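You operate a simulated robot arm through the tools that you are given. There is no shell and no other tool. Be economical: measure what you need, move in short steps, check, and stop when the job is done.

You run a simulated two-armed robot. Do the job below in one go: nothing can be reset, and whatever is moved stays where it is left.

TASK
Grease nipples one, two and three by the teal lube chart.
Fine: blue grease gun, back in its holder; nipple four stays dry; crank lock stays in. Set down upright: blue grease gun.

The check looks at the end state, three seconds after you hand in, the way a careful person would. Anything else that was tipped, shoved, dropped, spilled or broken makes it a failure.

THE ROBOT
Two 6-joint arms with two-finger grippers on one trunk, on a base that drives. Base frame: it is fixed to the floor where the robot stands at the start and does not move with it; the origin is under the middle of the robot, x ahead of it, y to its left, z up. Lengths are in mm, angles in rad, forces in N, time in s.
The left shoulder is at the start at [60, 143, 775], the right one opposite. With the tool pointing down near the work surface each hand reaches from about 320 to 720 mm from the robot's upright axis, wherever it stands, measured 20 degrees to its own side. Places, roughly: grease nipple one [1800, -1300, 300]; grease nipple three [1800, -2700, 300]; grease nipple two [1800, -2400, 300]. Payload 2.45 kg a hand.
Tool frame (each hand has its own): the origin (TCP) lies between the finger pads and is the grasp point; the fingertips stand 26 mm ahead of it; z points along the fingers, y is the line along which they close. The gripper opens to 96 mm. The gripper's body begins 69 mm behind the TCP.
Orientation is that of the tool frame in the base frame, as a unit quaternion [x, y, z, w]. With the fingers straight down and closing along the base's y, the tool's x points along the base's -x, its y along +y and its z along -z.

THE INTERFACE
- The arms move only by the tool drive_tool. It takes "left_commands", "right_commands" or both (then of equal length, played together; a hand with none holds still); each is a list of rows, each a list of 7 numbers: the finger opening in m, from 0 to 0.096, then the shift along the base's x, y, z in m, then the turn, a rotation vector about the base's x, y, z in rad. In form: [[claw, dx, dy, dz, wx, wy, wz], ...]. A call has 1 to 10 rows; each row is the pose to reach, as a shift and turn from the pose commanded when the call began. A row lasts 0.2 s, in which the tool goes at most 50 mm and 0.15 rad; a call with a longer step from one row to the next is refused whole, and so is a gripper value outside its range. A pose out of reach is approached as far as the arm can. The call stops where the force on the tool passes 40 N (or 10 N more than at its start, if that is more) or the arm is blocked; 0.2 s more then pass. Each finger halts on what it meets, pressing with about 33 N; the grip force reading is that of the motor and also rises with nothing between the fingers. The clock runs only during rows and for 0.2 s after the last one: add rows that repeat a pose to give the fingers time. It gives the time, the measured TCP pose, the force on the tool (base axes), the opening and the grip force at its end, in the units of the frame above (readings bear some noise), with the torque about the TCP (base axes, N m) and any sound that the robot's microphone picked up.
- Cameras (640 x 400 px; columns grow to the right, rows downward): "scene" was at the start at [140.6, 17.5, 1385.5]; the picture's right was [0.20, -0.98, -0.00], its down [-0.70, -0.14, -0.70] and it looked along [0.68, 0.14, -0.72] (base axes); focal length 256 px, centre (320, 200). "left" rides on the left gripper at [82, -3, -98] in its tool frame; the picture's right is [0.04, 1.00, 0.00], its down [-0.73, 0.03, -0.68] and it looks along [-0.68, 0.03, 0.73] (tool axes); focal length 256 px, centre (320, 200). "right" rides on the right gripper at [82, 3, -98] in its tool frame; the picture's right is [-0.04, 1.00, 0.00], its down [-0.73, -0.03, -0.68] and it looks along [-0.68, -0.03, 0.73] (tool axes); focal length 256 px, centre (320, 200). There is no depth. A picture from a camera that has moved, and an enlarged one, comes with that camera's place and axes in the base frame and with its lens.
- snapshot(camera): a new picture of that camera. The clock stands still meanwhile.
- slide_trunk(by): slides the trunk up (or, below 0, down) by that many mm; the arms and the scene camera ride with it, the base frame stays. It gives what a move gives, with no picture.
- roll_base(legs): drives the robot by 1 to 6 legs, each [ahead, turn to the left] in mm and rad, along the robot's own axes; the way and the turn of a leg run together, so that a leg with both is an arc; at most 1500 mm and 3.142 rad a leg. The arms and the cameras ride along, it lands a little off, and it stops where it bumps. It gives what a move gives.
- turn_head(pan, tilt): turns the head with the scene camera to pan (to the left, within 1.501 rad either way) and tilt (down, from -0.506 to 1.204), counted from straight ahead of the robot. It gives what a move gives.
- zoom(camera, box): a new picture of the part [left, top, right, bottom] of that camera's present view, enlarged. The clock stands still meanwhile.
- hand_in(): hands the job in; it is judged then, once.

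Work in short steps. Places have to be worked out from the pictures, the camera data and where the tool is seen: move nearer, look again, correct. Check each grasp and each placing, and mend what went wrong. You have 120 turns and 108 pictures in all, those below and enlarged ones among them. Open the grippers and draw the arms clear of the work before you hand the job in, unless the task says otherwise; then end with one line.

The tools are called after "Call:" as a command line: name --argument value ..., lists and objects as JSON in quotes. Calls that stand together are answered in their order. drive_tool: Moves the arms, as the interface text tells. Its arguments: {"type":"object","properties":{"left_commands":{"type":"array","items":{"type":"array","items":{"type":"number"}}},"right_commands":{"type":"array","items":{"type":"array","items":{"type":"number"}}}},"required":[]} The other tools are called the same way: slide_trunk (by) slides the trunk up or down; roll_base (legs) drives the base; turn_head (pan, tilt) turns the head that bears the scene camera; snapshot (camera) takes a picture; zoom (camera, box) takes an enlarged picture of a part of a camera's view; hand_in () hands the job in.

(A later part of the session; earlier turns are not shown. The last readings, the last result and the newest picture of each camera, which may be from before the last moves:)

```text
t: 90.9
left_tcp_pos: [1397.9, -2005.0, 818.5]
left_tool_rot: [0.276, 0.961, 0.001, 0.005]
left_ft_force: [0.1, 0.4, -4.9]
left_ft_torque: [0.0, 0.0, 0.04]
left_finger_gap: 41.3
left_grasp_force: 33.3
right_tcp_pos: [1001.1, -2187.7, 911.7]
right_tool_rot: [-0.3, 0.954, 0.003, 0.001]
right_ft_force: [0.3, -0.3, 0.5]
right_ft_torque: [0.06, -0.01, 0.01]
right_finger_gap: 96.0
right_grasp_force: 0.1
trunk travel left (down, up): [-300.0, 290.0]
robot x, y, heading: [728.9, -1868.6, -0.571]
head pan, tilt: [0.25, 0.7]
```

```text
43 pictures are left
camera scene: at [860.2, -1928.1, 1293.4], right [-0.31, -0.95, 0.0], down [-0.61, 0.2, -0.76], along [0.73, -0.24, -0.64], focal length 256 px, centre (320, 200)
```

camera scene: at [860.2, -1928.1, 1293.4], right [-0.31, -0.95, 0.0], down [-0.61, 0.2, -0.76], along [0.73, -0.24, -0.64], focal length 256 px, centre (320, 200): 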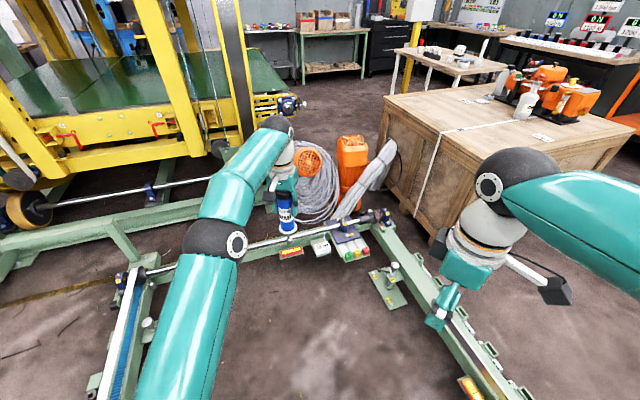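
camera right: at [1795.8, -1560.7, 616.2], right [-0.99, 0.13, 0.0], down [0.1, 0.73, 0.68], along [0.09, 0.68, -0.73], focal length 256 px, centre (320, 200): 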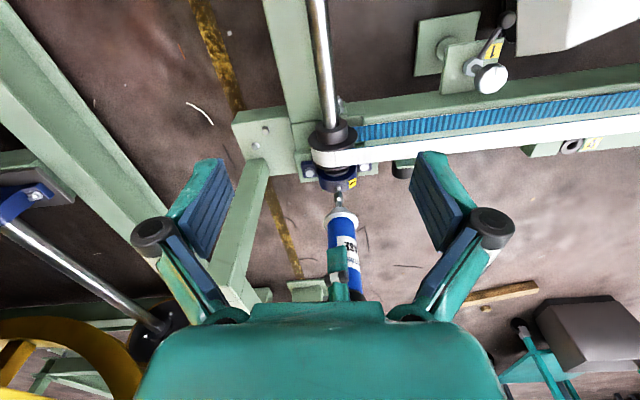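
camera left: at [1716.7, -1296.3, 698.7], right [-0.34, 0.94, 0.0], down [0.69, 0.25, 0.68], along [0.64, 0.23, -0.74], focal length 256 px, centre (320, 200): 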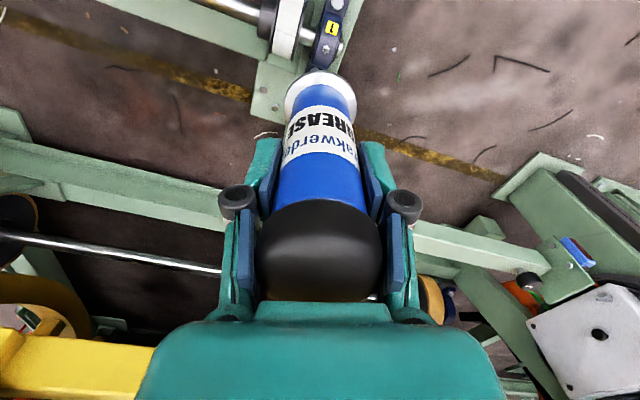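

The turn stopped a bit short again although nothing is near (seems a spurious stop near the end of long turns). I make a small extra turn and drive on diagonally.

Call:
roll_base --legs '[[0, -0.14], [670, 0]]'

Call:
turn_head --pan 0.4 --tilt 0.85

Call:
snapshot --camera "scene"

```text
t: 94.5
left_tcp_pos: [1754.5, -2438.7, 818.0]
left_tool_rot: [0.349, 0.937, 0.001, 0.005]
left_ft_force: [0.2, -0.1, -4.5]
left_ft_torque: [-0.02, -0.01, 0.03]
left_finger_gap: 41.0
left_grasp_force: 33.3
right_tcp_pos: [1336.3, -2559.5, 912.7]
right_tool_rot: [-0.225, 0.974, 0.001, 0.002]
right_ft_force: [-0.2, -0.1, 0.5]
right_ft_torque: [-0.03, -0.03, 0.03]
right_finger_gap: 95.9
right_grasp_force: 0.0
trunk travel left (down, up): [-300.0, 290.0]
robot x, y, heading: [1110.1, -2209.5, -0.705]
head pan, tilt: [0.25, 0.7]
stopped in leg 2: the robot was blocked; the commanded pose is now the measured one
```

```text
t: 95.2
left_tcp_pos: [1755.3, -2440.4, 818.3]
left_tool_rot: [0.349, 0.937, 0.001, 0.005]
left_ft_force: [0.5, 0.3, -4.2]
left_ft_torque: [0.0, 0.01, 0.01]
left_finger_gap: 41.7
left_grasp_force: 33.4
right_tcp_pos: [1336.4, -2560.1, 911.9]
right_tool_rot: [-0.226, 0.974, 0.002, 0.001]
right_ft_force: [-0.4, -1.1, 0.7]
right_ft_torque: [-0.02, 0.0, 0.0]
right_finger_gap: 96.0
right_grasp_force: 0.0
trunk travel left (down, up): [-300.0, 290.0]
robot x, y, heading: [1108.3, -2209.7, -0.709]
head pan, tilt: [0.4, 0.85]
```

```text
42 pictures are left
camera scene: at [1233.0, -2269.9, 1281.2], right [-0.3, -0.95, 0.0], down [-0.72, 0.23, -0.66], along [0.63, -0.2, -0.75], focal length 256 px, centre (320, 200)
```

scene: 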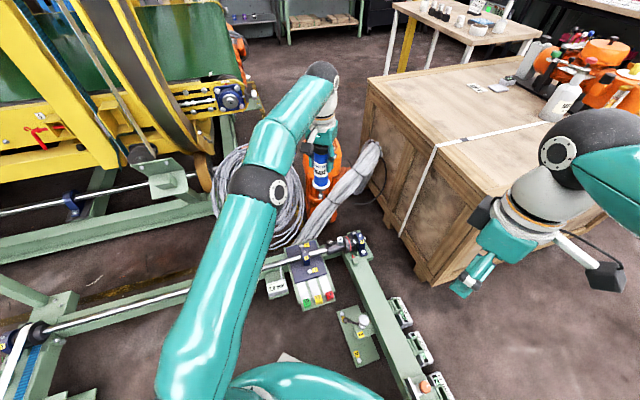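

Blocked at (1109, −2210). I look steeply down to see what the base is touching.

Call:
turn_head --pan 0.0 --tilt 1.2

Call:
snapshot --camera "scene"

```text
t: 96.0
left_tcp_pos: [1755.1, -2440.9, 817.9]
left_tool_rot: [0.349, 0.937, 0.001, 0.004]
left_ft_force: [0.4, 0.1, -4.5]
left_ft_torque: [0.02, 0.05, -0.01]
left_finger_gap: 41.4
left_grasp_force: 33.1
right_tcp_pos: [1337.6, -2559.7, 912.5]
right_tool_rot: [-0.226, 0.974, 0.001, 0.001]
right_ft_force: [-0.3, 0.6, 0.9]
right_ft_torque: [-0.02, -0.01, -0.01]
right_finger_gap: 96.1
right_grasp_force: 0.1
trunk travel left (down, up): [-300.0, 290.0]
robot x, y, heading: [1111.2, -2206.4, -0.707]
head pan, tilt: [0.0, 1.201]
```

```text
41 pictures are left
camera scene: at [1201.1, -2282.6, 1257.5], right [-0.65, -0.76, 0.0], down [-0.71, 0.6, -0.36], along [0.28, -0.23, -0.93], focal length 256 px, centre (320, 200)
```

scene: 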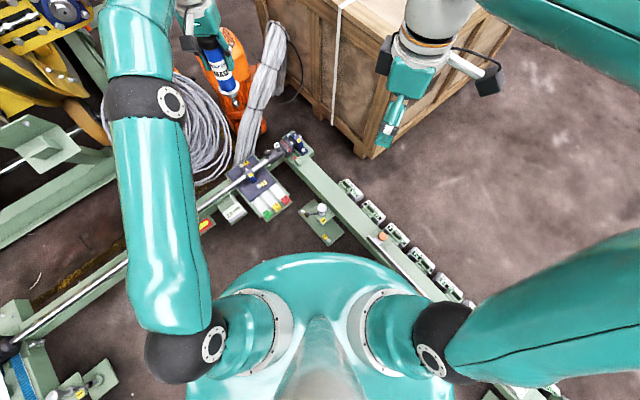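

The base's right-front corner rests against rail 2; from here nipple two (≈1813, −2388) is in the left arm's reach, and nipple three I'll do later from outside rail 2. I move the left hand over nipple two, lower the trunk and look.

Call:
drive_tool --left_commands '[[0.02, 0.03, 0.027, 0, 0, 0, 0], [0.02, 0.058, 0.053, 0, 0, 0, 0], [0.02, 0.058, 0.053, 0, 0, 0, 0]]'

Call:
slide_trunk --by -250

Call:
turn_head --pan 0.45 --tilt 0.75

Call:
snapshot --camera "scene"

Call:
snapshot --camera "left"

Call:
snapshot --camera "right"

```text
t: 96.8
left_tcp_pos: [1801.3, -2382.7, 810.9]
left_tool_rot: [0.349, 0.937, 0.001, 0.004]
left_ft_force: [0.5, 0.8, -4.3]
left_ft_torque: [0.0, -0.02, 0.0]
left_finger_gap: 41.4
left_grasp_force: 32.8
left hand out of reach, approached as far as the arm can: row 1, 2, 3
right_tcp_pos: [1337.1, -2560.8, 912.4]
right_tool_rot: [-0.226, 0.974, 0.002, 0.0]
right_ft_force: [0.1, 0.3, -0.5]
right_ft_torque: [0.02, 0.06, 0.01]
right_finger_gap: 96.0
right_grasp_force: 0.1
trunk travel left (down, up): [-300.0, 290.0]
robot x, y, heading: [1108.9, -2208.0, -0.705]
head pan, tilt: [0.0, 1.201]
```

```text
t: 99.4
left_tcp_pos: [1801.3, -2381.9, 562.9]
left_tool_rot: [0.35, 0.937, 0.001, 0.005]
left_ft_force: [0.1, -0.9, -4.9]
left_ft_torque: [-0.01, -0.01, -0.02]
left_finger_gap: 41.3
left_grasp_force: 33.2
right_tcp_pos: [1337.1, -2560.2, 662.9]
right_tool_rot: [-0.226, 0.974, 0.002, 0.001]
right_ft_force: [0.1, -0.2, 0.1]
right_ft_torque: [-0.01, 0.03, 0.0]
right_finger_gap: 95.8
right_grasp_force: 0.1
trunk travel left (down, up): [-50.0, 540.0]
robot x, y, heading: [1114.4, -2206.1, -0.704]
head pan, tilt: [0.0, 1.201]
```

```text
t: 100.3
left_tcp_pos: [1801.2, -2381.7, 561.0]
left_tool_rot: [0.349, 0.937, 0.0, 0.004]
left_ft_force: [0.4, 0.2, -4.5]
left_ft_torque: [-0.02, -0.01, -0.01]
left_finger_gap: 41.1
left_grasp_force: 33.7
right_tcp_pos: [1336.4, -2561.5, 662.2]
right_tool_rot: [-0.226, 0.974, 0.002, 0.0]
right_ft_force: [-1.2, -0.2, 0.0]
right_ft_torque: [0.02, -0.01, 0.0]
right_finger_gap: 96.2
right_grasp_force: 0.0
trunk travel left (down, up): [-50.0, 540.0]
robot x, y, heading: [1107.5, -2206.2, -0.698]
head pan, tilt: [0.45, 0.75]
```

```text
40 pictures are left
camera scene: at [1238.5, -2267.2, 1039.1], right [-0.25, -0.97, 0.0], down [-0.66, 0.17, -0.73], along [0.71, -0.19, -0.68], focal length 256 px, centre (320, 200)
```

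scene: 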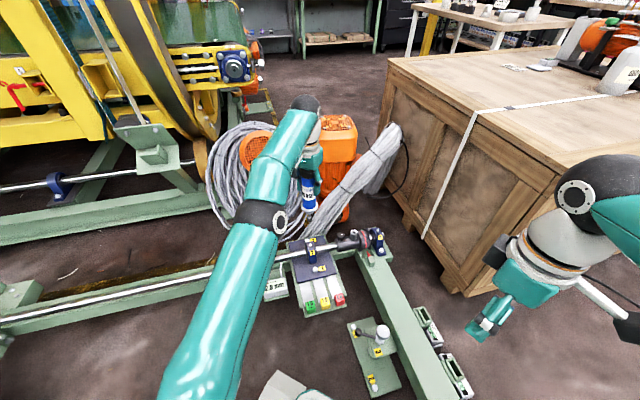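

```text
39 pictures are left
camera left: at [1737.3, -2330.3, 659.4], right [0.62, 0.78, 0.0], down [0.57, -0.46, 0.69], along [0.54, -0.42, -0.73], focal length 256 px, centre (320, 200)
```

left: 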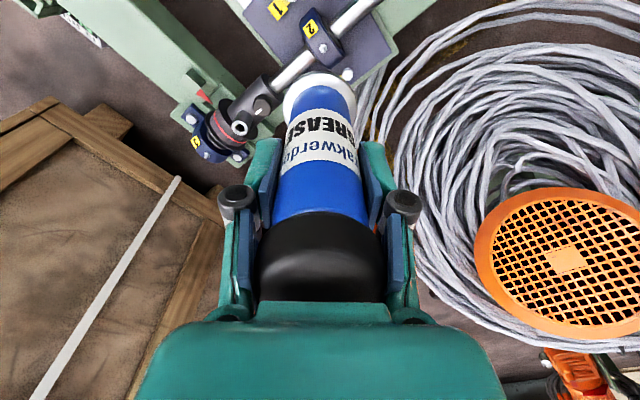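

```text
38 pictures are left
camera right: at [1262.0, -2594.6, 761.4], right [-0.4, 0.91, 0.0], down [0.67, 0.29, 0.68], along [0.62, 0.28, -0.73], focal length 256 px, centre (320, 200)
```

right: 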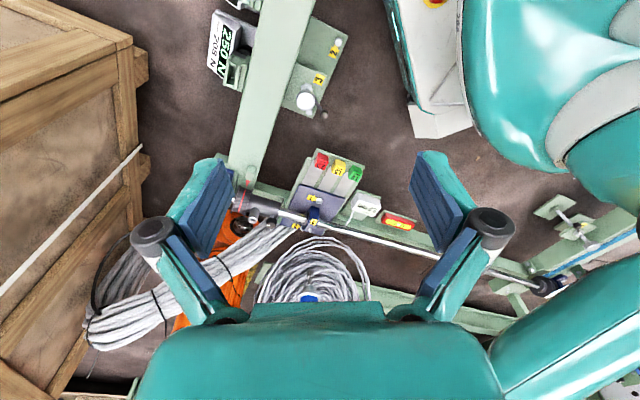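

The arm is at its limit but nipple two seems nearly beneath. I zoom both views to fix its place.

Call:
zoom --camera "left" --box '[280, 10, 376, 74]'

Call:
zoom --camera "scene" --box '[282, 190, 354, 262]'

```text
6.25 times, centred on (328, 42) of left
camera zoom: at [1737.3, -2330.3, 659.4], right [0.62, 0.78, 0.0], down [0.57, -0.46, 0.69], along [0.54, -0.42, -0.73], focal length 1600 px, centre (270, 1188)
```

zoom: 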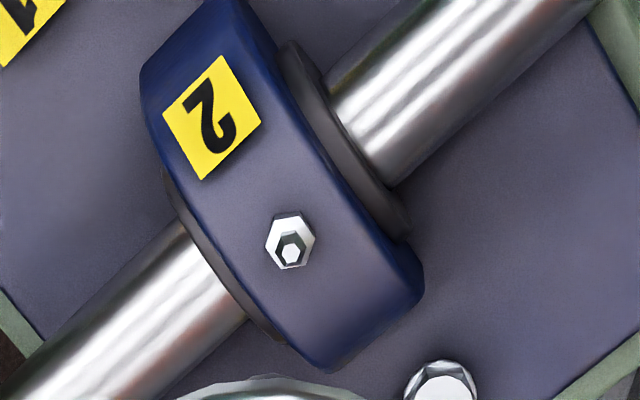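

```text
5.56 times, centred on (318, 226) of scene
camera zoom: at [1238.5, -2267.2, 1039.1], right [-0.25, -0.97, 0.0], down [-0.66, 0.17, -0.73], along [0.71, -0.19, -0.68], focal length 1423 px, centre (331, 56)
```

zoom: 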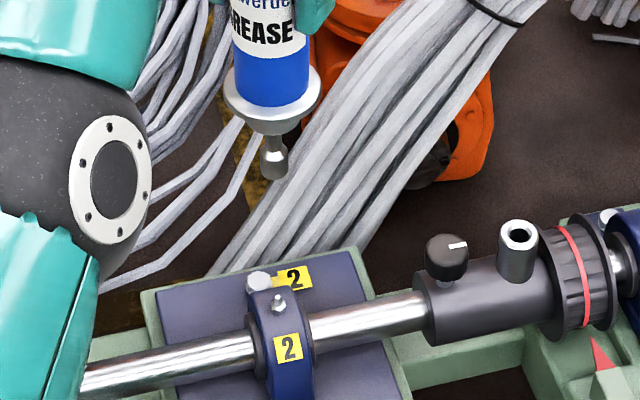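

Nipple two ≈ (1805, −2378, 286), nearly under the nozzle. I bring the right hand forward for a side view.

Call:
drive_tool --right_commands '[[0.096, 0.04, -0.001, -0.014, 0, 0, 0.05], [0.096, 0.08, -0.002, -0.028, 0, 0, 0.1], [0.096, 0.12, -0.003, -0.042, 0, 0, 0.15], [0.096, 0.16, -0.005, -0.056, 0, 0, 0.2], [0.096, 0.2, -0.006, -0.07, 0, 0, 0.25], [0.096, 0.24, -0.008, -0.085, 0, 0, 0.3], [0.096, 0.28, -0.009, -0.1, 0, 0, 0.344], [0.096, 0.28, -0.009, -0.1, 0, 0, 0.344]]' --left_commands '[[0.02, -0.001, 0.004, -0.02, 0, 0, 0], [0.02, -0.001, 0.004, -0.04, 0, 0, 0], [0.02, -0.001, 0.004, -0.06, 0, 0, 0], [0.02, -0.001, 0.004, -0.08, 0, 0, 0], [0.02, -0.001, 0.004, -0.08, 0, 0, 0], [0.02, -0.001, 0.004, -0.08, 0, 0, 0], [0.02, -0.001, 0.004, -0.08, 0, 0, 0], [0.02, -0.001, 0.004, -0.08, 0, 0, 0]]'

Call:
snapshot --camera "right"

Call:
zoom --camera "scene" --box '[294, 212, 342, 244]'

```text
t: 102.1
left_tcp_pos: [1799.9, -2378.1, 481.5]
left_tool_rot: [0.349, 0.937, 0.002, 0.005]
left_ft_force: [-0.5, 0.0, -4.0]
left_ft_torque: [0.0, 0.0, -0.01]
left_finger_gap: 41.3
left_grasp_force: 32.7
right_tcp_pos: [1595.2, -2561.9, 554.4]
right_tool_rot: [-0.39, 0.921, 0.003, 0.0]
right_ft_force: [-0.2, 0.2, 0.8]
right_ft_torque: [0.02, -0.01, 0.03]
right_finger_gap: 96.5
right_grasp_force: 0.1
right hand out of reach, approached as far as the arm can: row 7, 8
trunk travel left (down, up): [-50.0, 540.0]
robot x, y, heading: [1110.3, -2212.3, -0.702]
head pan, tilt: [0.45, 0.75]
```

```text
35 pictures are left
camera right: at [1536.1, -2619.6, 653.5], right [-0.69, 0.72, 0.0], down [0.53, 0.5, 0.68], along [0.49, 0.47, -0.73], focal length 256 px, centre (320, 200)
```

right: 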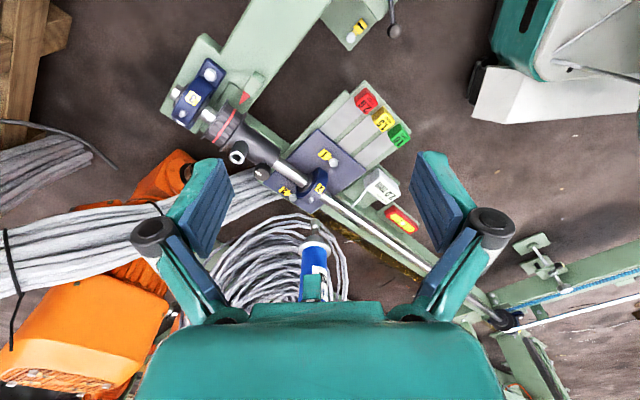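

```text
12.50 times, centred on (318, 228) of scene
camera zoom: at [1238.5, -2267.1, 1039.2], right [-0.25, -0.97, 0.0], down [-0.66, 0.17, -0.73], along [0.71, -0.18, -0.68], focal length 3201 px, centre (345, -150)
```

zoom: 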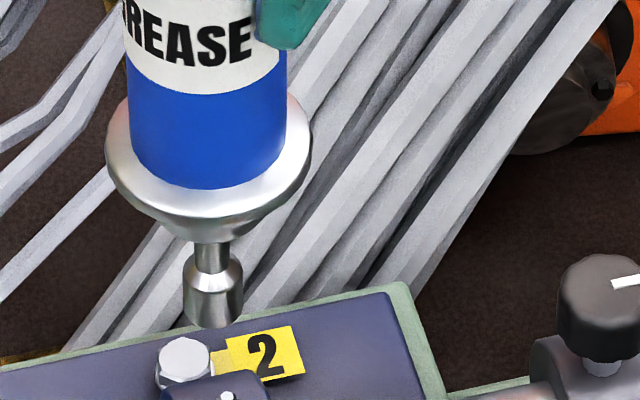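

I zoom the right camera on nozzle and nipple.

Call:
zoom --camera "right" --box '[285, 164, 357, 244]'

```text
5.00 times, centred on (321, 204) of right
camera zoom: at [1536.1, -2619.6, 653.5], right [-0.69, 0.72, 0.0], down [0.53, 0.5, 0.68], along [0.49, 0.47, -0.73], focal length 1280 px, centre (315, 180)
```

zoom: 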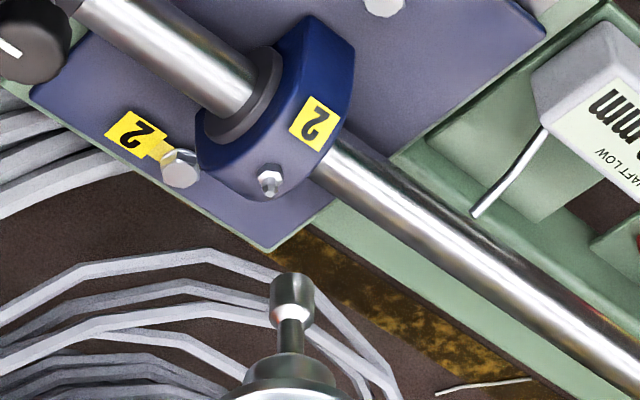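

Combined estimate: the nipple is about +7.5 mm x, −6 mm y of the nozzle and ~53 mm below. I correct and descend 35 mm.

Call:
drive_tool --left_commands '[[0.02, 0.0075, -0.006, -0.01, 0, 0, 0], [0.02, 0.0075, -0.006, -0.025, 0, 0, 0], [0.02, 0.0075, -0.006, -0.035, 0, 0, 0], [0.02, 0.0075, -0.006, -0.035, 0, 0, 0]]'

Call:
zoom --camera "right" --box '[291, 180, 339, 220]'

Call:
zoom --camera "scene" --box '[286, 225, 334, 257]'

```text
t: 103.1
left_tcp_pos: [1808.1, -2383.3, 445.3]
left_tool_rot: [0.349, 0.937, 0.001, 0.004]
left_ft_force: [-0.4, 0.1, -4.9]
left_ft_torque: [0.02, 0.0, -0.01]
left_finger_gap: 41.1
left_grasp_force: 32.9
right_tcp_pos: [1595.1, -2562.2, 553.9]
right_tool_rot: [-0.389, 0.921, 0.002, 0.001]
right_ft_force: [-0.1, 0.3, -0.4]
right_ft_torque: [0.0, 0.01, 0.01]
right_finger_gap: 96.2
right_grasp_force: 0.0
trunk travel left (down, up): [-50.0, 540.0]
robot x, y, heading: [1109.6, -2206.1, -0.709]
head pan, tilt: [0.45, 0.75]
```

```text
10.00 times, centred on (315, 200) of right
camera zoom: at [1536.1, -2619.8, 653.4], right [-0.69, 0.72, 0.0], down [0.53, 0.5, 0.68], along [0.49, 0.47, -0.73], focal length 2560 px, centre (370, 200)
```

zoom: 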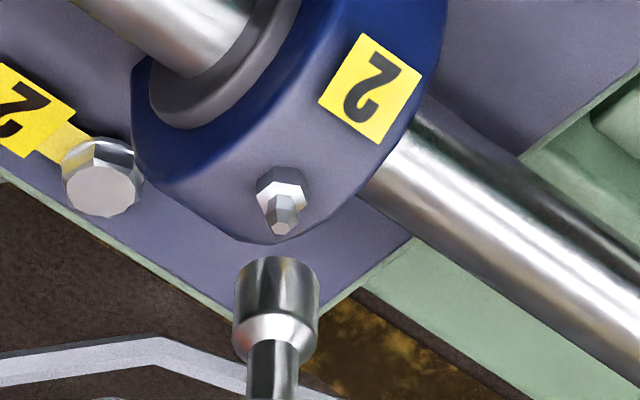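

```text
12.50 times, centred on (310, 241) of scene
camera zoom: at [1238.7, -2267.2, 1039.1], right [-0.25, -0.97, 0.0], down [-0.66, 0.17, -0.73], along [0.71, -0.18, -0.68], focal length 3201 px, centre (445, -312)
```

zoom: 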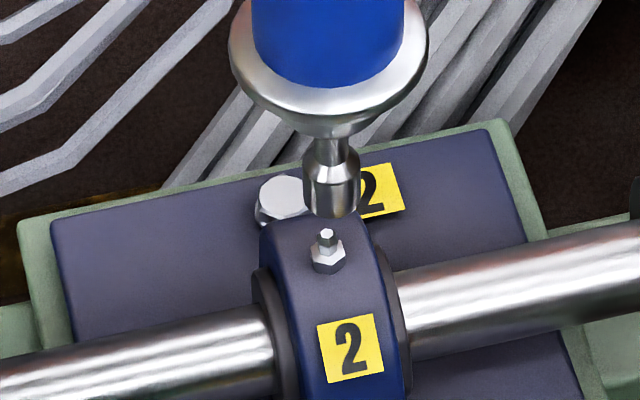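

Nearly aligned: residual ≈ (+0.8, +1.3) mm, gap ≈16 mm. I correct and go down until light contact.

Call:
drive_tool --left_commands '[[0.02, 0.0008, 0.0013, -0.005, 0, 0, 0], [0.02, 0.0008, 0.0013, -0.01, 0, 0, 0], [0.02, 0.0008, 0.0013, -0.015, 0, 0, 0], [0.02, 0.0008, 0.0013, -0.019, 0, 0, 0], [0.02, 0.0008, 0.0013, -0.019, 0, 0, 0]]'

Call:
zoom --camera "right" --box '[291, 180, 339, 220]'

```text
t: 104.3
left_tcp_pos: [1809.5, -2382.9, 428.1]
left_tool_rot: [0.349, 0.937, 0.001, 0.005]
left_ft_force: [0.3, 0.5, -4.0]
left_ft_torque: [0.02, 0.0, -0.01]
left_finger_gap: 41.4
left_grasp_force: 33.0
right_tcp_pos: [1595.1, -2561.8, 554.0]
right_tool_rot: [-0.389, 0.921, 0.002, 0.001]
right_ft_force: [0.5, 0.2, 0.4]
right_ft_torque: [0.0, 0.01, -0.01]
right_finger_gap: 95.9
right_grasp_force: 0.0
trunk travel left (down, up): [-50.0, 540.0]
robot x, y, heading: [1110.5, -2205.5, -0.703]
head pan, tilt: [0.45, 0.75]
```

```text
10.00 times, centred on (315, 200) of right
camera zoom: at [1536.1, -2619.8, 653.4], right [-0.69, 0.72, 0.0], down [0.53, 0.5, 0.68], along [0.49, 0.47, -0.73], focal length 2560 px, centre (370, 200)
```

zoom: 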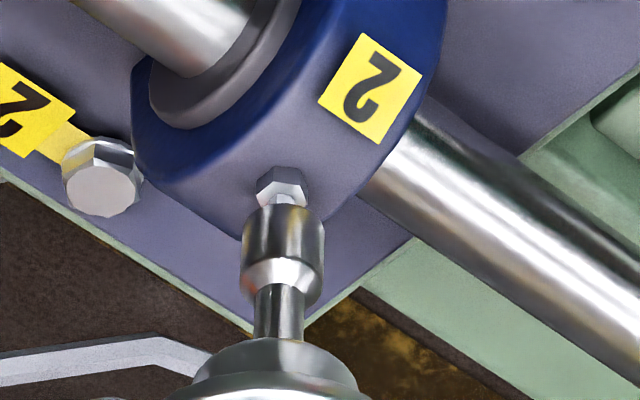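

No contact force; the nozzle has slid over the nipple. I make one monotonic stroke.

Call:
drive_tool --left_commands '[[0.02, 0, 0, -0.005, 0, 0, 0], [0.02, 0, 0, -0.01, 0, 0, 0], [0.02, 0, 0, -0.016, 0, 0, 0], [0.02, 0, 0, -0.022, 0, 0, 0], [0.02, 0, 0, -0.026, 0, 0, 0], [0.02, 0, 0, -0.026, 0, 0, 0]]'

Call:
zoom --camera "right" --box '[281, 165, 345, 215]'

```text
t: 105.7
left_tcp_pos: [1808.6, -2382.7, 405.6]
left_tool_rot: [0.349, 0.937, 0.001, 0.009]
left_ft_force: [-2.7, 8.1, 30.8]
left_ft_torque: [0.98, 0.35, -0.02]
left_finger_gap: 41.4
left_grasp_force: 33.4
right_tcp_pos: [1593.7, -2560.2, 557.4]
right_tool_rot: [-0.389, 0.921, 0.001, 0.002]
right_ft_force: [-0.9, 0.5, -0.7]
right_ft_torque: [0.03, 0.02, -0.01]
right_finger_gap: 96.1
right_grasp_force: 0.1
trunk travel left (down, up): [-50.0, 540.0]
robot x, y, heading: [1111.8, -2205.8, -0.706]
head pan, tilt: [0.45, 0.75]
```

```text
8.00 times, centred on (313, 190) of right
camera zoom: at [1534.3, -2619.0, 655.7], right [-0.69, 0.72, 0.0], down [0.53, 0.5, 0.68], along [0.49, 0.47, -0.73], focal length 2048 px, centre (376, 280)
```

zoom: 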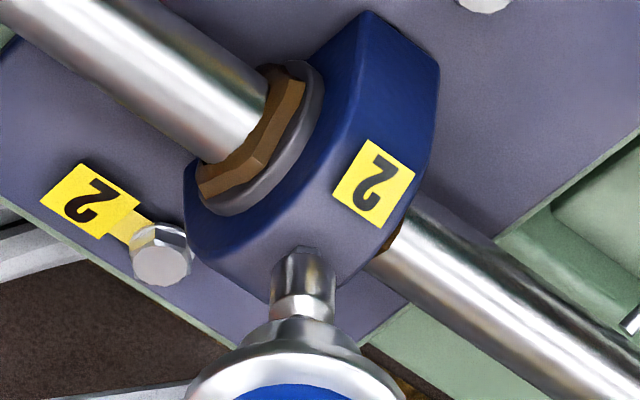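

One stroke gives nipple two a full thick ring — this fits "thin ring = short of chart, thick ring = chart amount" (nipple one: thin after 1 and 2, thick after 3). I lift off nipple two.

Call:
drive_tool --left_commands '[[0.02, 0, 0, 0.006, 0, 0, 0], [0.02, 0, 0, 0.014, 0, 0, 0], [0.02, 0, 0, 0.024, 0, 0, 0], [0.02, 0, 0, 0.05, 0, 0, 0], [0.02, 0, 0, 0.09, 0, 0, 0], [0.02, 0, 0, 0.13, 0, 0, 0], [0.02, 0, 0, 0.15, 0, 0, 0], [0.02, 0, 0, 0.15, 0, 0, 0]]'

Call:
zoom --camera "right" --box '[281, 165, 345, 215]'

```text
t: 107.5
left_tcp_pos: [1805.9, -2381.4, 552.0]
left_tool_rot: [0.35, 0.937, 0.001, 0.004]
left_ft_force: [-0.1, -0.3, -4.9]
left_ft_torque: [0.0, -0.02, 0.0]
left_finger_gap: 41.2
left_grasp_force: 33.4
left hand out of reach, approached as far as the arm can: row 7, 8
right_tcp_pos: [1595.2, -2562.7, 553.9]
right_tool_rot: [-0.389, 0.921, 0.003, 0.001]
right_ft_force: [0.3, 0.1, 0.1]
right_ft_torque: [-0.01, 0.01, 0.02]
right_finger_gap: 96.0
right_grasp_force: 0.0
trunk travel left (down, up): [-50.0, 540.0]
robot x, y, heading: [1111.7, -2209.9, -0.71]
head pan, tilt: [0.45, 0.75]
```

```text
8.00 times, centred on (313, 190) of right
camera zoom: at [1536.0, -2619.8, 653.4], right [-0.69, 0.73, 0.0], down [0.53, 0.5, 0.68], along [0.49, 0.47, -0.73], focal length 2048 px, centre (376, 280)
```

zoom: 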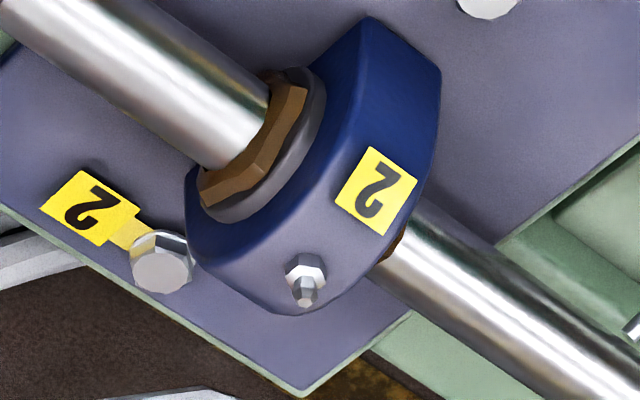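

Nipple two done. For nipple three I go round outside rail 2. First I raise the trunk and tuck the right hand to the right side.

Call:
slide_trunk --by 250

Call:
drive_tool --right_commands '[[0.096, -0.045, -0.01, 0, 0, 0, -0.14], [0.096, -0.09, -0.02, 0, 0, 0, -0.28], [0.096, -0.135, -0.03, 0.005, 0, 0, -0.42], [0.096, -0.18, -0.04, 0.01, 0, 0, -0.56], [0.096, -0.225, -0.05, 0.015, 0, 0, -0.7], [0.096, -0.27, -0.06, 0.02, 0, 0, -0.84], [0.096, -0.315, -0.07, 0.025, 0, 0, -0.98], [0.096, -0.36, -0.08, 0.03, 0, 0, -1.12], [0.096, -0.4, -0.09, 0.035, 0, 0, -1.26], [0.096, -0.44, -0.1, 0.04, 0, 0, -1.4]]' --left_commands '[[0.02, -0.03, 0.02, 0, 0, 0, 0], [0.02, -0.06, 0.04, 0, 0, 0, 0], [0.02, -0.08, 0.05, 0, 0, 0, 0], [0.02, -0.08, 0.05, 0, 0, 0, 0], [0.02, -0.08, 0.05, 0, 0, 0, 0], [0.02, -0.08, 0.05, 0, 0, 0, 0], [0.02, -0.08, 0.05, 0, 0, 0, 0], [0.02, -0.08, 0.05, 0, 0, 0, 0], [0.02, -0.08, 0.05, 0, 0, 0, 0], [0.02, -0.08, 0.05, 0, 0, 0, 0]]'

Call:
roll_base --legs '[[-330, 0], [0, 0.36], [0, 0.35]]'

```text
t: 110.1
left_tcp_pos: [1806.0, -2382.2, 801.6]
left_tool_rot: [0.35, 0.937, 0.002, 0.005]
left_ft_force: [0.1, 0.6, -4.8]
left_ft_torque: [0.01, 0.0, -0.02]
left_finger_gap: 41.4
left_grasp_force: 33.0
right_tcp_pos: [1594.7, -2561.6, 804.1]
right_tool_rot: [-0.389, 0.921, 0.003, 0.001]
right_ft_force: [0.0, -0.3, -1.0]
right_ft_torque: [0.01, 0.01, 0.02]
right_finger_gap: 95.9
right_grasp_force: 0.1
trunk travel left (down, up): [-300.0, 290.0]
robot x, y, heading: [1109.5, -2207.2, -0.708]
head pan, tilt: [0.45, 0.75]
```

```text
t: 112.3
left_tcp_pos: [1727.1, -2334.4, 802.5]
left_tool_rot: [0.349, 0.937, 0.001, 0.005]
left_ft_force: [0.3, 0.4, -4.8]
left_ft_torque: [-0.02, 0.02, 0.01]
left_finger_gap: 41.0
left_grasp_force: 33.5
right_tcp_pos: [1151.2, -2656.9, 847.4]
right_tool_rot: [0.296, 0.955, 0.001, 0.002]
right_ft_force: [-0.4, 0.5, -0.4]
right_ft_torque: [-0.01, 0.0, -0.04]
right_finger_gap: 96.1
right_grasp_force: 0.1
trunk travel left (down, up): [-300.0, 290.0]
robot x, y, heading: [1114.0, -2206.1, -0.71]
head pan, tilt: [0.45, 0.75]
```

```text
t: 116.9
left_tcp_pos: [1410.8, -1685.7, 801.1]
left_tool_rot: [0.001, 1.0, 0.003, 0.004]
left_ft_force: [-0.5, 0.2, -4.5]
left_ft_torque: [0.0, 0.03, 0.01]
left_finger_gap: 41.3
left_grasp_force: 32.8
right_tcp_pos: [1184.9, -2305.9, 847.7]
right_tool_rot: [-0.055, 0.998, 0.002, 0.0]
right_ft_force: [-0.1, -0.3, -0.7]
right_ft_torque: [-0.01, 0.02, -0.02]
right_finger_gap: 96.0
right_grasp_force: 0.0
trunk travel left (down, up): [-300.0, 290.0]
robot x, y, heading: [860.4, -2022.7, -0.004]
head pan, tilt: [0.45, 0.75]
```

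Backing out worked. I continue: back to x≈−240, turn right, and look along −y before going on.

Call:
roll_base --legs '[[-1090, 0], [0, -0.8], [0, -0.77]]'

Call:
turn_head --pan 0.3 --tilt 0.6

Call:
snapshot --camera "scene"

```text
t: 125.7
left_tcp_pos: [391.7, -2284.4, 803.0]
left_tool_rot: [0.476, 0.88, 0.0, 0.003]
left_ft_force: [0.3, 0.0, -4.2]
left_ft_torque: [0.02, 0.03, 0.01]
left_finger_gap: 40.9
left_grasp_force: 33.4
right_tcp_pos: [-251.9, -2437.2, 849.1]
right_tool_rot: [0.425, 0.905, 0.001, 0.001]
right_ft_force: [1.0, 1.3, 0.3]
right_ft_torque: [-0.05, 0.03, -0.02]
right_finger_gap: 95.7
right_grasp_force: 0.1
trunk travel left (down, up): [-300.0, 290.0]
robot x, y, heading: [-157.4, -1990.4, -1.004]
head pan, tilt: [0.45, 0.75]
stopped in leg 3: the robot was blocked; the commanded pose is now the measured one
```

```text
t: 126.4
left_tcp_pos: [390.2, -2285.0, 803.6]
left_tool_rot: [0.475, 0.88, 0.001, 0.004]
left_ft_force: [-0.2, 0.3, -4.6]
left_ft_torque: [0.05, 0.02, 0.01]
left_finger_gap: 41.1
left_grasp_force: 32.9
right_tcp_pos: [-251.9, -2438.3, 847.9]
right_tool_rot: [0.424, 0.906, 0.001, 0.003]
right_ft_force: [-0.1, 0.6, -0.1]
right_ft_torque: [0.0, -0.02, 0.0]
right_finger_gap: 95.9
right_grasp_force: 0.0
trunk travel left (down, up): [-300.0, 290.0]
robot x, y, heading: [-161.8, -1989.3, -1.008]
head pan, tilt: [0.3, 0.6]
```

```text
27 pictures are left
camera scene: at [-60.1, -2097.7, 1302.0], right [-0.65, -0.76, 0.0], down [-0.43, 0.37, -0.82], along [0.63, -0.53, -0.57], focal length 256 px, centre (320, 200)
```

scene: 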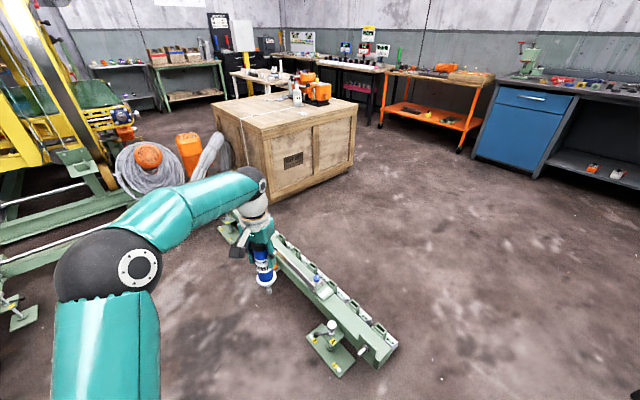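

Stopped short again with nothing visible ahead. I try the rest of the turn in smaller pieces.

Call:
roll_base --legs '[[0, -0.28], [0, -0.28]]'

```text
t: 128.8
left_tcp_pos: [152.2, -2533.1, 802.4]
left_tool_rot: [0.699, 0.716, 0.0, 0.005]
left_ft_force: [-0.6, -0.1, -4.3]
left_ft_torque: [0.01, 0.02, -0.02]
left_finger_gap: 41.0
left_grasp_force: 32.9
right_tcp_pos: [-475.6, -2323.5, 847.2]
right_tool_rot: [0.657, 0.754, 0.001, 0.003]
right_ft_force: [0.2, -0.4, -0.6]
right_ft_torque: [0.03, -0.02, -0.01]
right_finger_gap: 95.8
right_grasp_force: 0.0
trunk travel left (down, up): [-300.0, 290.0]
robot x, y, heading: [-136.4, -1992.8, -1.558]
head pan, tilt: [0.3, 0.6]
```

That turn completed, so those stops are spurious. I continue: slight right, forward, then arc left around the rail end.

Call:
roll_base --legs '[[0, -0.2], [650, 0], [395, 0.88], [395, 0.88]]'

Call:
turn_head --pan 0.3 --tilt 0.6

Call:
snapshot --camera "scene"

```text
t: 137.8
left_tcp_pos: [703.0, -2986.6, 805.9]
left_tool_rot: [0.086, 0.996, 0.002, 0.004]
left_ft_force: [1.1, -0.3, -6.1]
left_ft_torque: [0.06, 0.12, 0.0]
left_finger_gap: 41.3
left_grasp_force: 33.0
right_tcp_pos: [375.4, -3561.8, 850.0]
right_tool_rot: [0.029, 1.0, 0.002, 0.004]
right_ft_force: [1.2, -1.2, -1.7]
right_ft_torque: [0.07, 0.16, -0.01]
right_finger_gap: 95.9
right_grasp_force: 0.1
trunk travel left (down, up): [-300.0, 290.0]
robot x, y, heading: [109.6, -3206.2, -0.152]
head pan, tilt: [0.3, 0.6]
stopped in leg 4: the robot was blocked; the commanded pose is now the measured one
```

```text
t: 138.4
left_tcp_pos: [699.8, -2985.5, 809.9]
left_tool_rot: [0.084, 0.996, 0.001, 0.008]
left_ft_force: [1.1, 0.0, -4.7]
left_ft_torque: [0.01, 0.01, 0.01]
left_finger_gap: 41.2
left_grasp_force: 32.6
right_tcp_pos: [371.5, -3559.5, 852.1]
right_tool_rot: [0.03, 1.0, 0.001, 0.005]
right_ft_force: [0.0, -0.2, 0.0]
right_ft_torque: [0.02, -0.01, 0.01]
right_finger_gap: 95.8
right_grasp_force: 0.1
trunk travel left (down, up): [-300.0, 290.0]
robot x, y, heading: [109.2, -3202.2, -0.156]
head pan, tilt: [0.3, 0.6]
```

```text
26 pictures are left
camera scene: at [254.7, -3199.5, 1302.1], right [0.15, -0.99, 0.0], down [-0.56, -0.08, -0.82], along [0.82, 0.12, -0.57], focal length 256 px, centre (320, 200)
```

scene: 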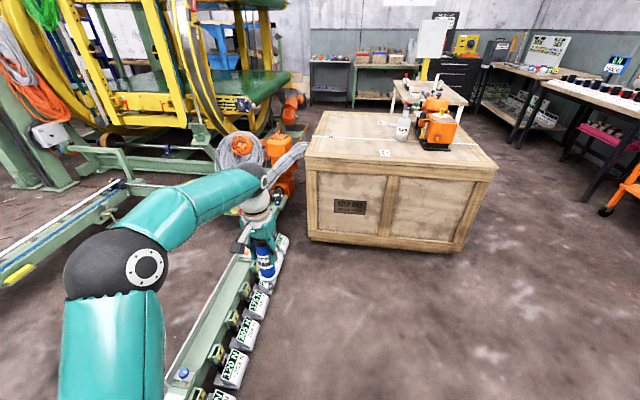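

Crate front face x≈1615–1670, pads on rail 2 reach y≈−2845. I pull the right hand further back, raise the trunk a bit, and drive to about (1270, −3175).

Call:
drive_tool --right_commands '[[0.096, -0.04, -0.025, 0, 0, 0, 0], [0.096, -0.08, -0.05, 0, 0, 0, 0], [0.096, -0.12, -0.08, 0, 0, 0, 0], [0.096, -0.12, -0.08, 0, 0, 0, 0]]'

Call:
slide_trunk --by 80

Call:
roll_base --legs '[[0, 0.18], [900, 0]]'

Call:
turn_head --pan 0.4 --tilt 0.8

Call:
snapshot --camera "scene"

```text
t: 139.4
left_tcp_pos: [700.3, -2985.5, 810.5]
left_tool_rot: [0.085, 0.996, 0.002, 0.007]
left_ft_force: [-0.5, -0.7, -4.6]
left_ft_torque: [0.03, 0.04, -0.04]
left_finger_gap: 41.4
left_grasp_force: 33.1
right_tcp_pos: [249.5, -3640.4, 850.0]
right_tool_rot: [0.03, 1.0, 0.001, 0.005]
right_ft_force: [0.2, 0.4, 0.4]
right_ft_torque: [-0.01, -0.05, 0.0]
right_finger_gap: 95.9
right_grasp_force: 0.0
trunk travel left (down, up): [-300.0, 290.0]
robot x, y, heading: [103.7, -3206.8, -0.152]
head pan, tilt: [0.3, 0.6]
```

```text
t: 140.6
left_tcp_pos: [699.7, -2985.9, 890.1]
left_tool_rot: [0.085, 0.996, 0.002, 0.008]
left_ft_force: [0.4, -0.1, -4.7]
left_ft_torque: [-0.03, 0.02, 0.0]
left_finger_gap: 41.1
left_grasp_force: 33.3
right_tcp_pos: [250.9, -3640.0, 931.9]
right_tool_rot: [0.031, 1.0, 0.001, 0.005]
right_ft_force: [0.1, 0.0, -0.7]
right_ft_torque: [0.01, -0.01, 0.0]
right_finger_gap: 95.9
right_grasp_force: 0.1
trunk travel left (down, up): [-380.0, 210.0]
robot x, y, heading: [108.2, -3204.3, -0.156]
head pan, tilt: [0.3, 0.6]
```

```text
t: 146.1
left_tcp_pos: [1532.5, -2847.4, 889.2]
left_tool_rot: [-0.011, 1.0, 0.003, 0.008]
left_ft_force: [-0.5, -0.2, -3.9]
left_ft_torque: [0.0, 0.01, -0.01]
left_finger_gap: 41.0
left_grasp_force: 32.8
right_tcp_pos: [1214.1, -3576.5, 930.9]
right_tool_rot: [-0.066, 0.998, 0.002, 0.005]
right_ft_force: [-0.5, 0.5, -0.2]
right_ft_torque: [0.03, 0.0, -0.03]
right_finger_gap: 95.7
right_grasp_force: 0.1
trunk travel left (down, up): [-380.0, 210.0]
robot x, y, heading: [993.2, -3178.0, 0.039]
head pan, tilt: [0.3, 0.6]
```

```text
t: 146.8
left_tcp_pos: [1532.3, -2847.8, 891.0]
left_tool_rot: [-0.011, 1.0, 0.002, 0.008]
left_ft_force: [0.1, 0.0, -3.9]
left_ft_torque: [-0.03, 0.03, 0.02]
left_finger_gap: 41.3
left_grasp_force: 32.6
right_tcp_pos: [1213.0, -3575.4, 930.9]
right_tool_rot: [-0.065, 0.998, 0.001, 0.005]
right_ft_force: [-0.3, 0.5, 0.0]
right_ft_torque: [0.0, -0.04, 0.03]
right_finger_gap: 96.0
right_grasp_force: 0.0
trunk travel left (down, up): [-380.0, 210.0]
robot x, y, heading: [992.0, -3176.9, 0.043]
head pan, tilt: [0.4, 0.799]
```

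```text
25 pictures are left
camera scene: at [1125.9, -3140.1, 1365.2], right [0.43, -0.9, 0.0], down [-0.65, -0.31, -0.7], along [0.63, 0.3, -0.72], focal length 256 px, centre (320, 200)
```

scene: 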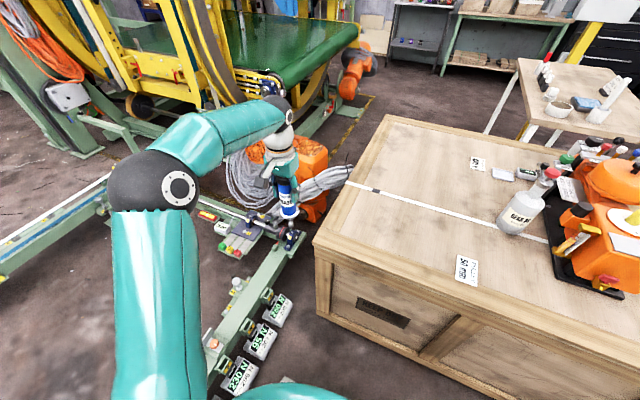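

Crate front ≈1556, so I roll only 225 mm further; with the trunk at mid height the left arm should still reach nipple three (~640 mm from the shoulder).

Call:
roll_base --legs '[[225, 0]]'

Call:
drive_tool --left_commands '[[0.02, 0.01, 0.045, 0, 0, 0, 0], [0.02, 0.02, 0.09, 0, 0, 0, 0], [0.02, 0.03, 0.135, 0, 0, 0, 0], [0.02, 0.04, 0.175, 0, 0, 0, 0], [0.02, 0.04, 0.175, 0, 0, 0, 0]]'

Call:
slide_trunk --by -200

Call:
turn_head --pan 0.5 --tilt 0.75

Call:
snapshot --camera "scene"

Call:
snapshot --camera "left"

```text
t: 148.6
left_tcp_pos: [1770.0, -2838.3, 889.8]
left_tool_rot: [-0.009, 1.0, 0.003, 0.007]
left_ft_force: [0.1, 0.4, -4.4]
left_ft_torque: [-0.01, 0.06, -0.02]
left_finger_gap: 41.1
left_grasp_force: 32.9
right_tcp_pos: [1451.7, -3566.7, 930.8]
right_tool_rot: [-0.064, 0.998, 0.001, 0.005]
right_ft_force: [0.0, -0.7, -0.3]
right_ft_torque: [0.0, 0.01, 0.01]
right_finger_gap: 95.9
right_grasp_force: 0.0
trunk travel left (down, up): [-380.0, 210.0]
robot x, y, heading: [1229.4, -3168.8, 0.036]
head pan, tilt: [0.4, 0.799]
```

```text
t: 149.8
left_tcp_pos: [1798.4, -2678.0, 885.2]
left_tool_rot: [-0.01, 1.0, 0.003, 0.007]
left_ft_force: [-0.2, 0.3, -4.4]
left_ft_torque: [0.01, 0.05, 0.0]
left_finger_gap: 41.0
left_grasp_force: 32.8
left hand out of reach, approached as far as the arm can: row 4, 5
right_tcp_pos: [1451.0, -3566.6, 931.7]
right_tool_rot: [-0.064, 0.998, 0.001, 0.006]
right_ft_force: [-0.6, -0.1, 0.3]
right_ft_torque: [-0.04, -0.02, -0.03]
right_finger_gap: 96.2
right_grasp_force: 0.1
trunk travel left (down, up): [-380.0, 210.0]
robot x, y, heading: [1231.7, -3166.9, 0.039]
head pan, tilt: [0.4, 0.799]
```

```text
t: 152.0
left_tcp_pos: [1798.0, -2678.7, 686.7]
left_tool_rot: [-0.009, 1.0, 0.002, 0.008]
left_ft_force: [0.2, 0.7, -4.7]
left_ft_torque: [0.03, 0.07, 0.02]
left_finger_gap: 41.3
left_grasp_force: 33.1
right_tcp_pos: [1449.7, -3567.0, 732.0]
right_tool_rot: [-0.065, 0.998, 0.001, 0.005]
right_ft_force: [-0.2, -0.6, -0.3]
right_ft_torque: [0.02, 0.01, 0.0]
right_finger_gap: 96.0
right_grasp_force: 0.1
trunk travel left (down, up): [-180.0, 410.0]
robot x, y, heading: [1228.9, -3167.9, 0.038]
head pan, tilt: [0.4, 0.799]
```

```text
t: 152.7
left_tcp_pos: [1797.9, -2678.3, 686.3]
left_tool_rot: [-0.01, 1.0, 0.003, 0.007]
left_ft_force: [0.4, 1.3, -4.5]
left_ft_torque: [0.0, 0.02, 0.01]
left_finger_gap: 41.1
left_grasp_force: 33.1
right_tcp_pos: [1449.8, -3566.3, 731.1]
right_tool_rot: [-0.065, 0.998, 0.001, 0.005]
right_ft_force: [0.1, 0.1, 0.1]
right_ft_torque: [0.0, 0.01, -0.02]
right_finger_gap: 95.9
right_grasp_force: 0.0
trunk travel left (down, up): [-180.0, 410.0]
robot x, y, heading: [1227.1, -3169.4, 0.038]
head pan, tilt: [0.499, 0.75]
```

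```text
24 pictures are left
camera scene: at [1360.5, -3122.5, 1169.2], right [0.51, -0.86, 0.0], down [-0.59, -0.35, -0.73], along [0.63, 0.37, -0.68], focal length 256 px, centre (320, 200)
```

scene: 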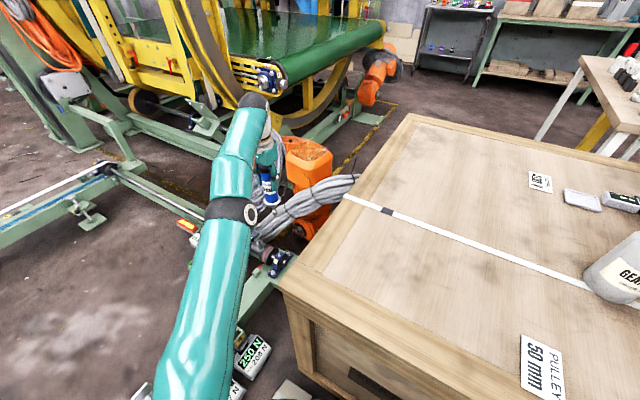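

```text
23 pictures are left
camera left: at [1715.9, -2683.4, 783.3], right [-0.06, 1.0, 0.01], down [0.72, 0.04, 0.69], along [0.69, 0.05, -0.72], focal length 256 px, centre (320, 200)
```

left: 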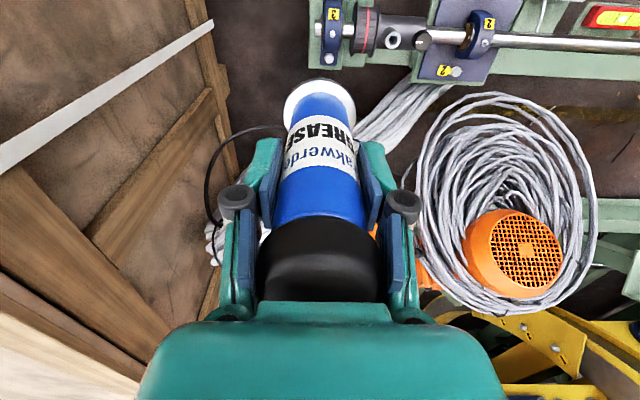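

Nipple three is seen at ≈(1815, −2656). I level the tool's small tilt, lower 120 mm and shift over it, then look again.

Call:
drive_tool --left_commands '[[0.02, 0, 0, -0.04, -0.005, 0.015, 0], [0.02, 0, 0, -0.08, -0.005, 0.015, 0], [0.02, 0, 0, -0.12, -0.005, 0.015, 0], [0.02, 0, 0, -0.16, -0.005, 0.015, 0], [0.02, 0, 0, -0.2, -0.005, 0.015, 0], [0.02, 0, 0, -0.2, -0.005, 0.015, 0]]'

Call:
zoom --camera "left" --box '[270, 0, 390, 80]'

Call:
zoom --camera "scene" --box '[244, 195, 316, 285]'

```text
t: 154.1
left_tcp_pos: [1799.3, -2679.4, 486.5]
left_tool_rot: [-0.011, 1.0, 0.001, 0.001]
left_ft_force: [0.3, -0.9, -3.7]
left_ft_torque: [-0.04, 0.06, -0.01]
left_finger_gap: 41.2
left_grasp_force: 33.1
right_tcp_pos: [1450.2, -3567.0, 732.6]
right_tool_rot: [-0.064, 0.998, 0.001, 0.005]
right_ft_force: [0.2, 0.0, -0.1]
right_ft_torque: [0.0, 0.01, -0.02]
right_finger_gap: 96.1
right_grasp_force: 0.2
trunk travel left (down, up): [-180.0, 410.0]
robot x, y, heading: [1224.6, -3166.4, 0.036]
head pan, tilt: [0.499, 0.75]
```

```text
5.00 times, centred on (330, 40) of left
camera zoom: at [1718.3, -2683.4, 585.6], right [-0.06, 1.0, 0.0], down [0.73, 0.04, 0.68], along [0.68, 0.04, -0.73], focal length 1280 px, centre (270, 1000)
```

zoom: 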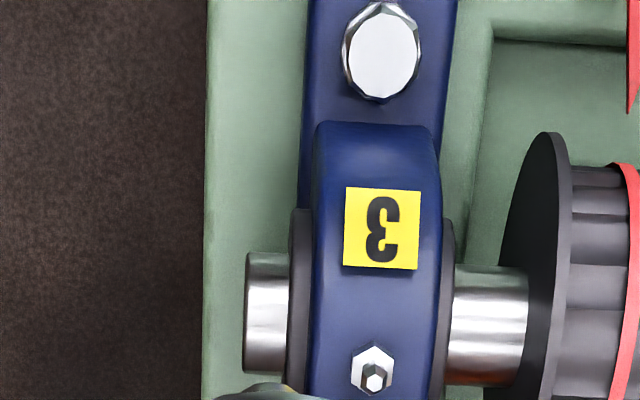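

```text
4.44 times, centred on (280, 240) of scene
camera zoom: at [1360.6, -3122.3, 1169.2], right [0.51, -0.86, 0.0], down [-0.59, -0.35, -0.73], along [0.63, 0.37, -0.68], focal length 1138 px, centre (498, 22)
```

zoom: 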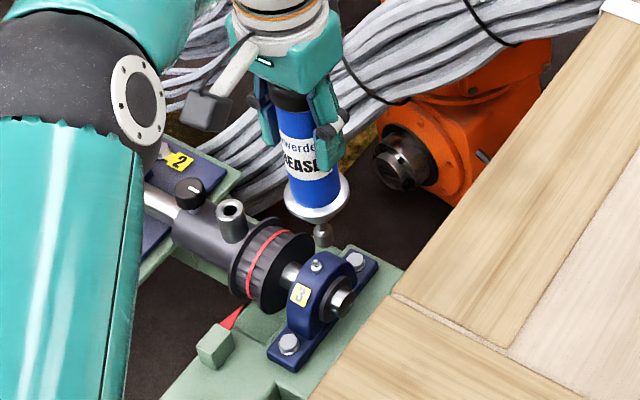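

Estimate for the seated hand position: ≈(1814, −2654). I move there at this height and compare in the scene view.

Call:
drive_tool --left_commands '[[0.02, 0.0145, 0.025, 0, 0, 0, 0], [0.02, 0.0145, 0.025, -0.02, 0, 0, 0], [0.02, 0.0145, 0.025, -0.035, 0, 0, 0], [0.02, 0.0145, 0.025, -0.035, 0, 0, 0]]'

Call:
zoom --camera "scene" --box '[254, 235, 302, 267]'

Call:
zoom --camera "left" --box '[280, 36, 376, 100]'

```text
t: 155.1
left_tcp_pos: [1810.8, -2654.9, 453.1]
left_tool_rot: [-0.009, 1.0, 0.002, 0.0]
left_ft_force: [0.1, -0.3, -4.2]
left_ft_torque: [0.03, 0.02, -0.01]
left_finger_gap: 41.3
left_grasp_force: 32.9
right_tcp_pos: [1450.5, -3566.0, 732.0]
right_tool_rot: [-0.064, 0.998, 0.002, 0.006]
right_ft_force: [0.1, -0.2, 0.2]
right_ft_torque: [-0.01, -0.02, 0.0]
right_finger_gap: 96.0
right_grasp_force: 0.0
trunk travel left (down, up): [-180.0, 410.0]
robot x, y, heading: [1226.8, -3169.1, 0.042]
head pan, tilt: [0.499, 0.75]
```

```text
12.50 times, centred on (278, 251) of scene
camera zoom: at [1360.6, -3122.3, 1169.2], right [0.51, -0.86, 0.0], down [-0.59, -0.35, -0.73], along [0.63, 0.37, -0.68], focal length 3201 px, centre (845, -438)
```

zoom: 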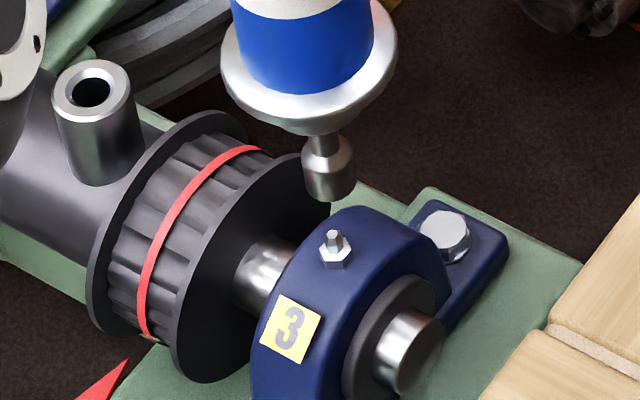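

```text
6.25 times, centred on (328, 68) of left
camera zoom: at [1730.5, -2658.9, 551.7], right [-0.06, 1.0, 0.0], down [0.73, 0.04, 0.68], along [0.68, 0.04, -0.73], focal length 1600 px, centre (270, 1025)
```

zoom: 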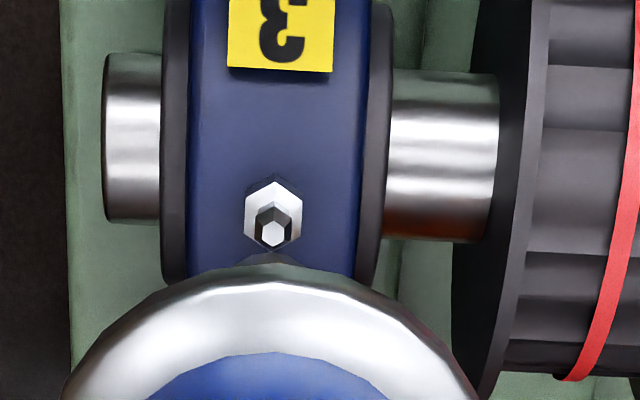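

Alignment looks good laterally; I lower 17 mm and compare again at close range.

Call:
drive_tool --left_commands '[[0.02, 0, 0.001, -0.008, 0, 0, 0], [0.02, 0, 0.001, -0.017, 0, 0, 0], [0.02, 0, 0.001, -0.017, 0, 0, 0]]'

Call:
zoom --camera "scene" --box '[263, 237, 293, 257]'

```text
t: 155.8
left_tcp_pos: [1811.9, -2652.3, 435.6]
left_tool_rot: [-0.009, 1.0, 0.001, 0.0]
left_ft_force: [0.0, 0.1, -4.7]
left_ft_torque: [0.03, 0.02, -0.01]
left_finger_gap: 41.4
left_grasp_force: 33.3
right_tcp_pos: [1450.9, -3567.4, 731.6]
right_tool_rot: [-0.064, 0.998, 0.001, 0.006]
right_ft_force: [0.6, 0.0, -0.6]
right_ft_torque: [0.01, -0.04, -0.03]
right_finger_gap: 96.0
right_grasp_force: 0.1
trunk travel left (down, up): [-180.0, 410.0]
robot x, y, heading: [1227.5, -3167.2, 0.042]
head pan, tilt: [0.499, 0.75]
```

```text
16.00 times, centred on (278, 247) of scene
camera zoom: at [1360.5, -3122.4, 1169.2], right [0.51, -0.86, 0.0], down [-0.59, -0.35, -0.73], along [0.63, 0.37, -0.68], focal length 4098 px, centre (992, -552)
```

zoom: 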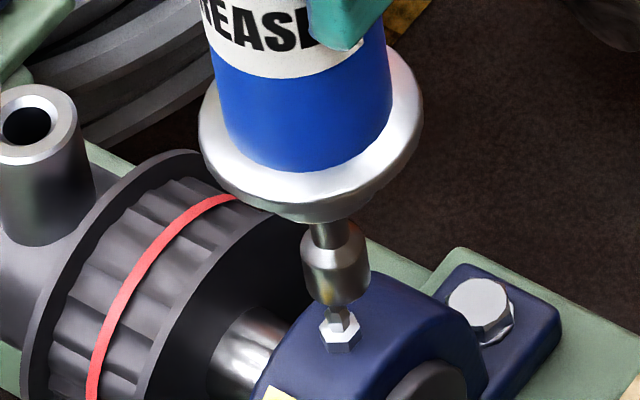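

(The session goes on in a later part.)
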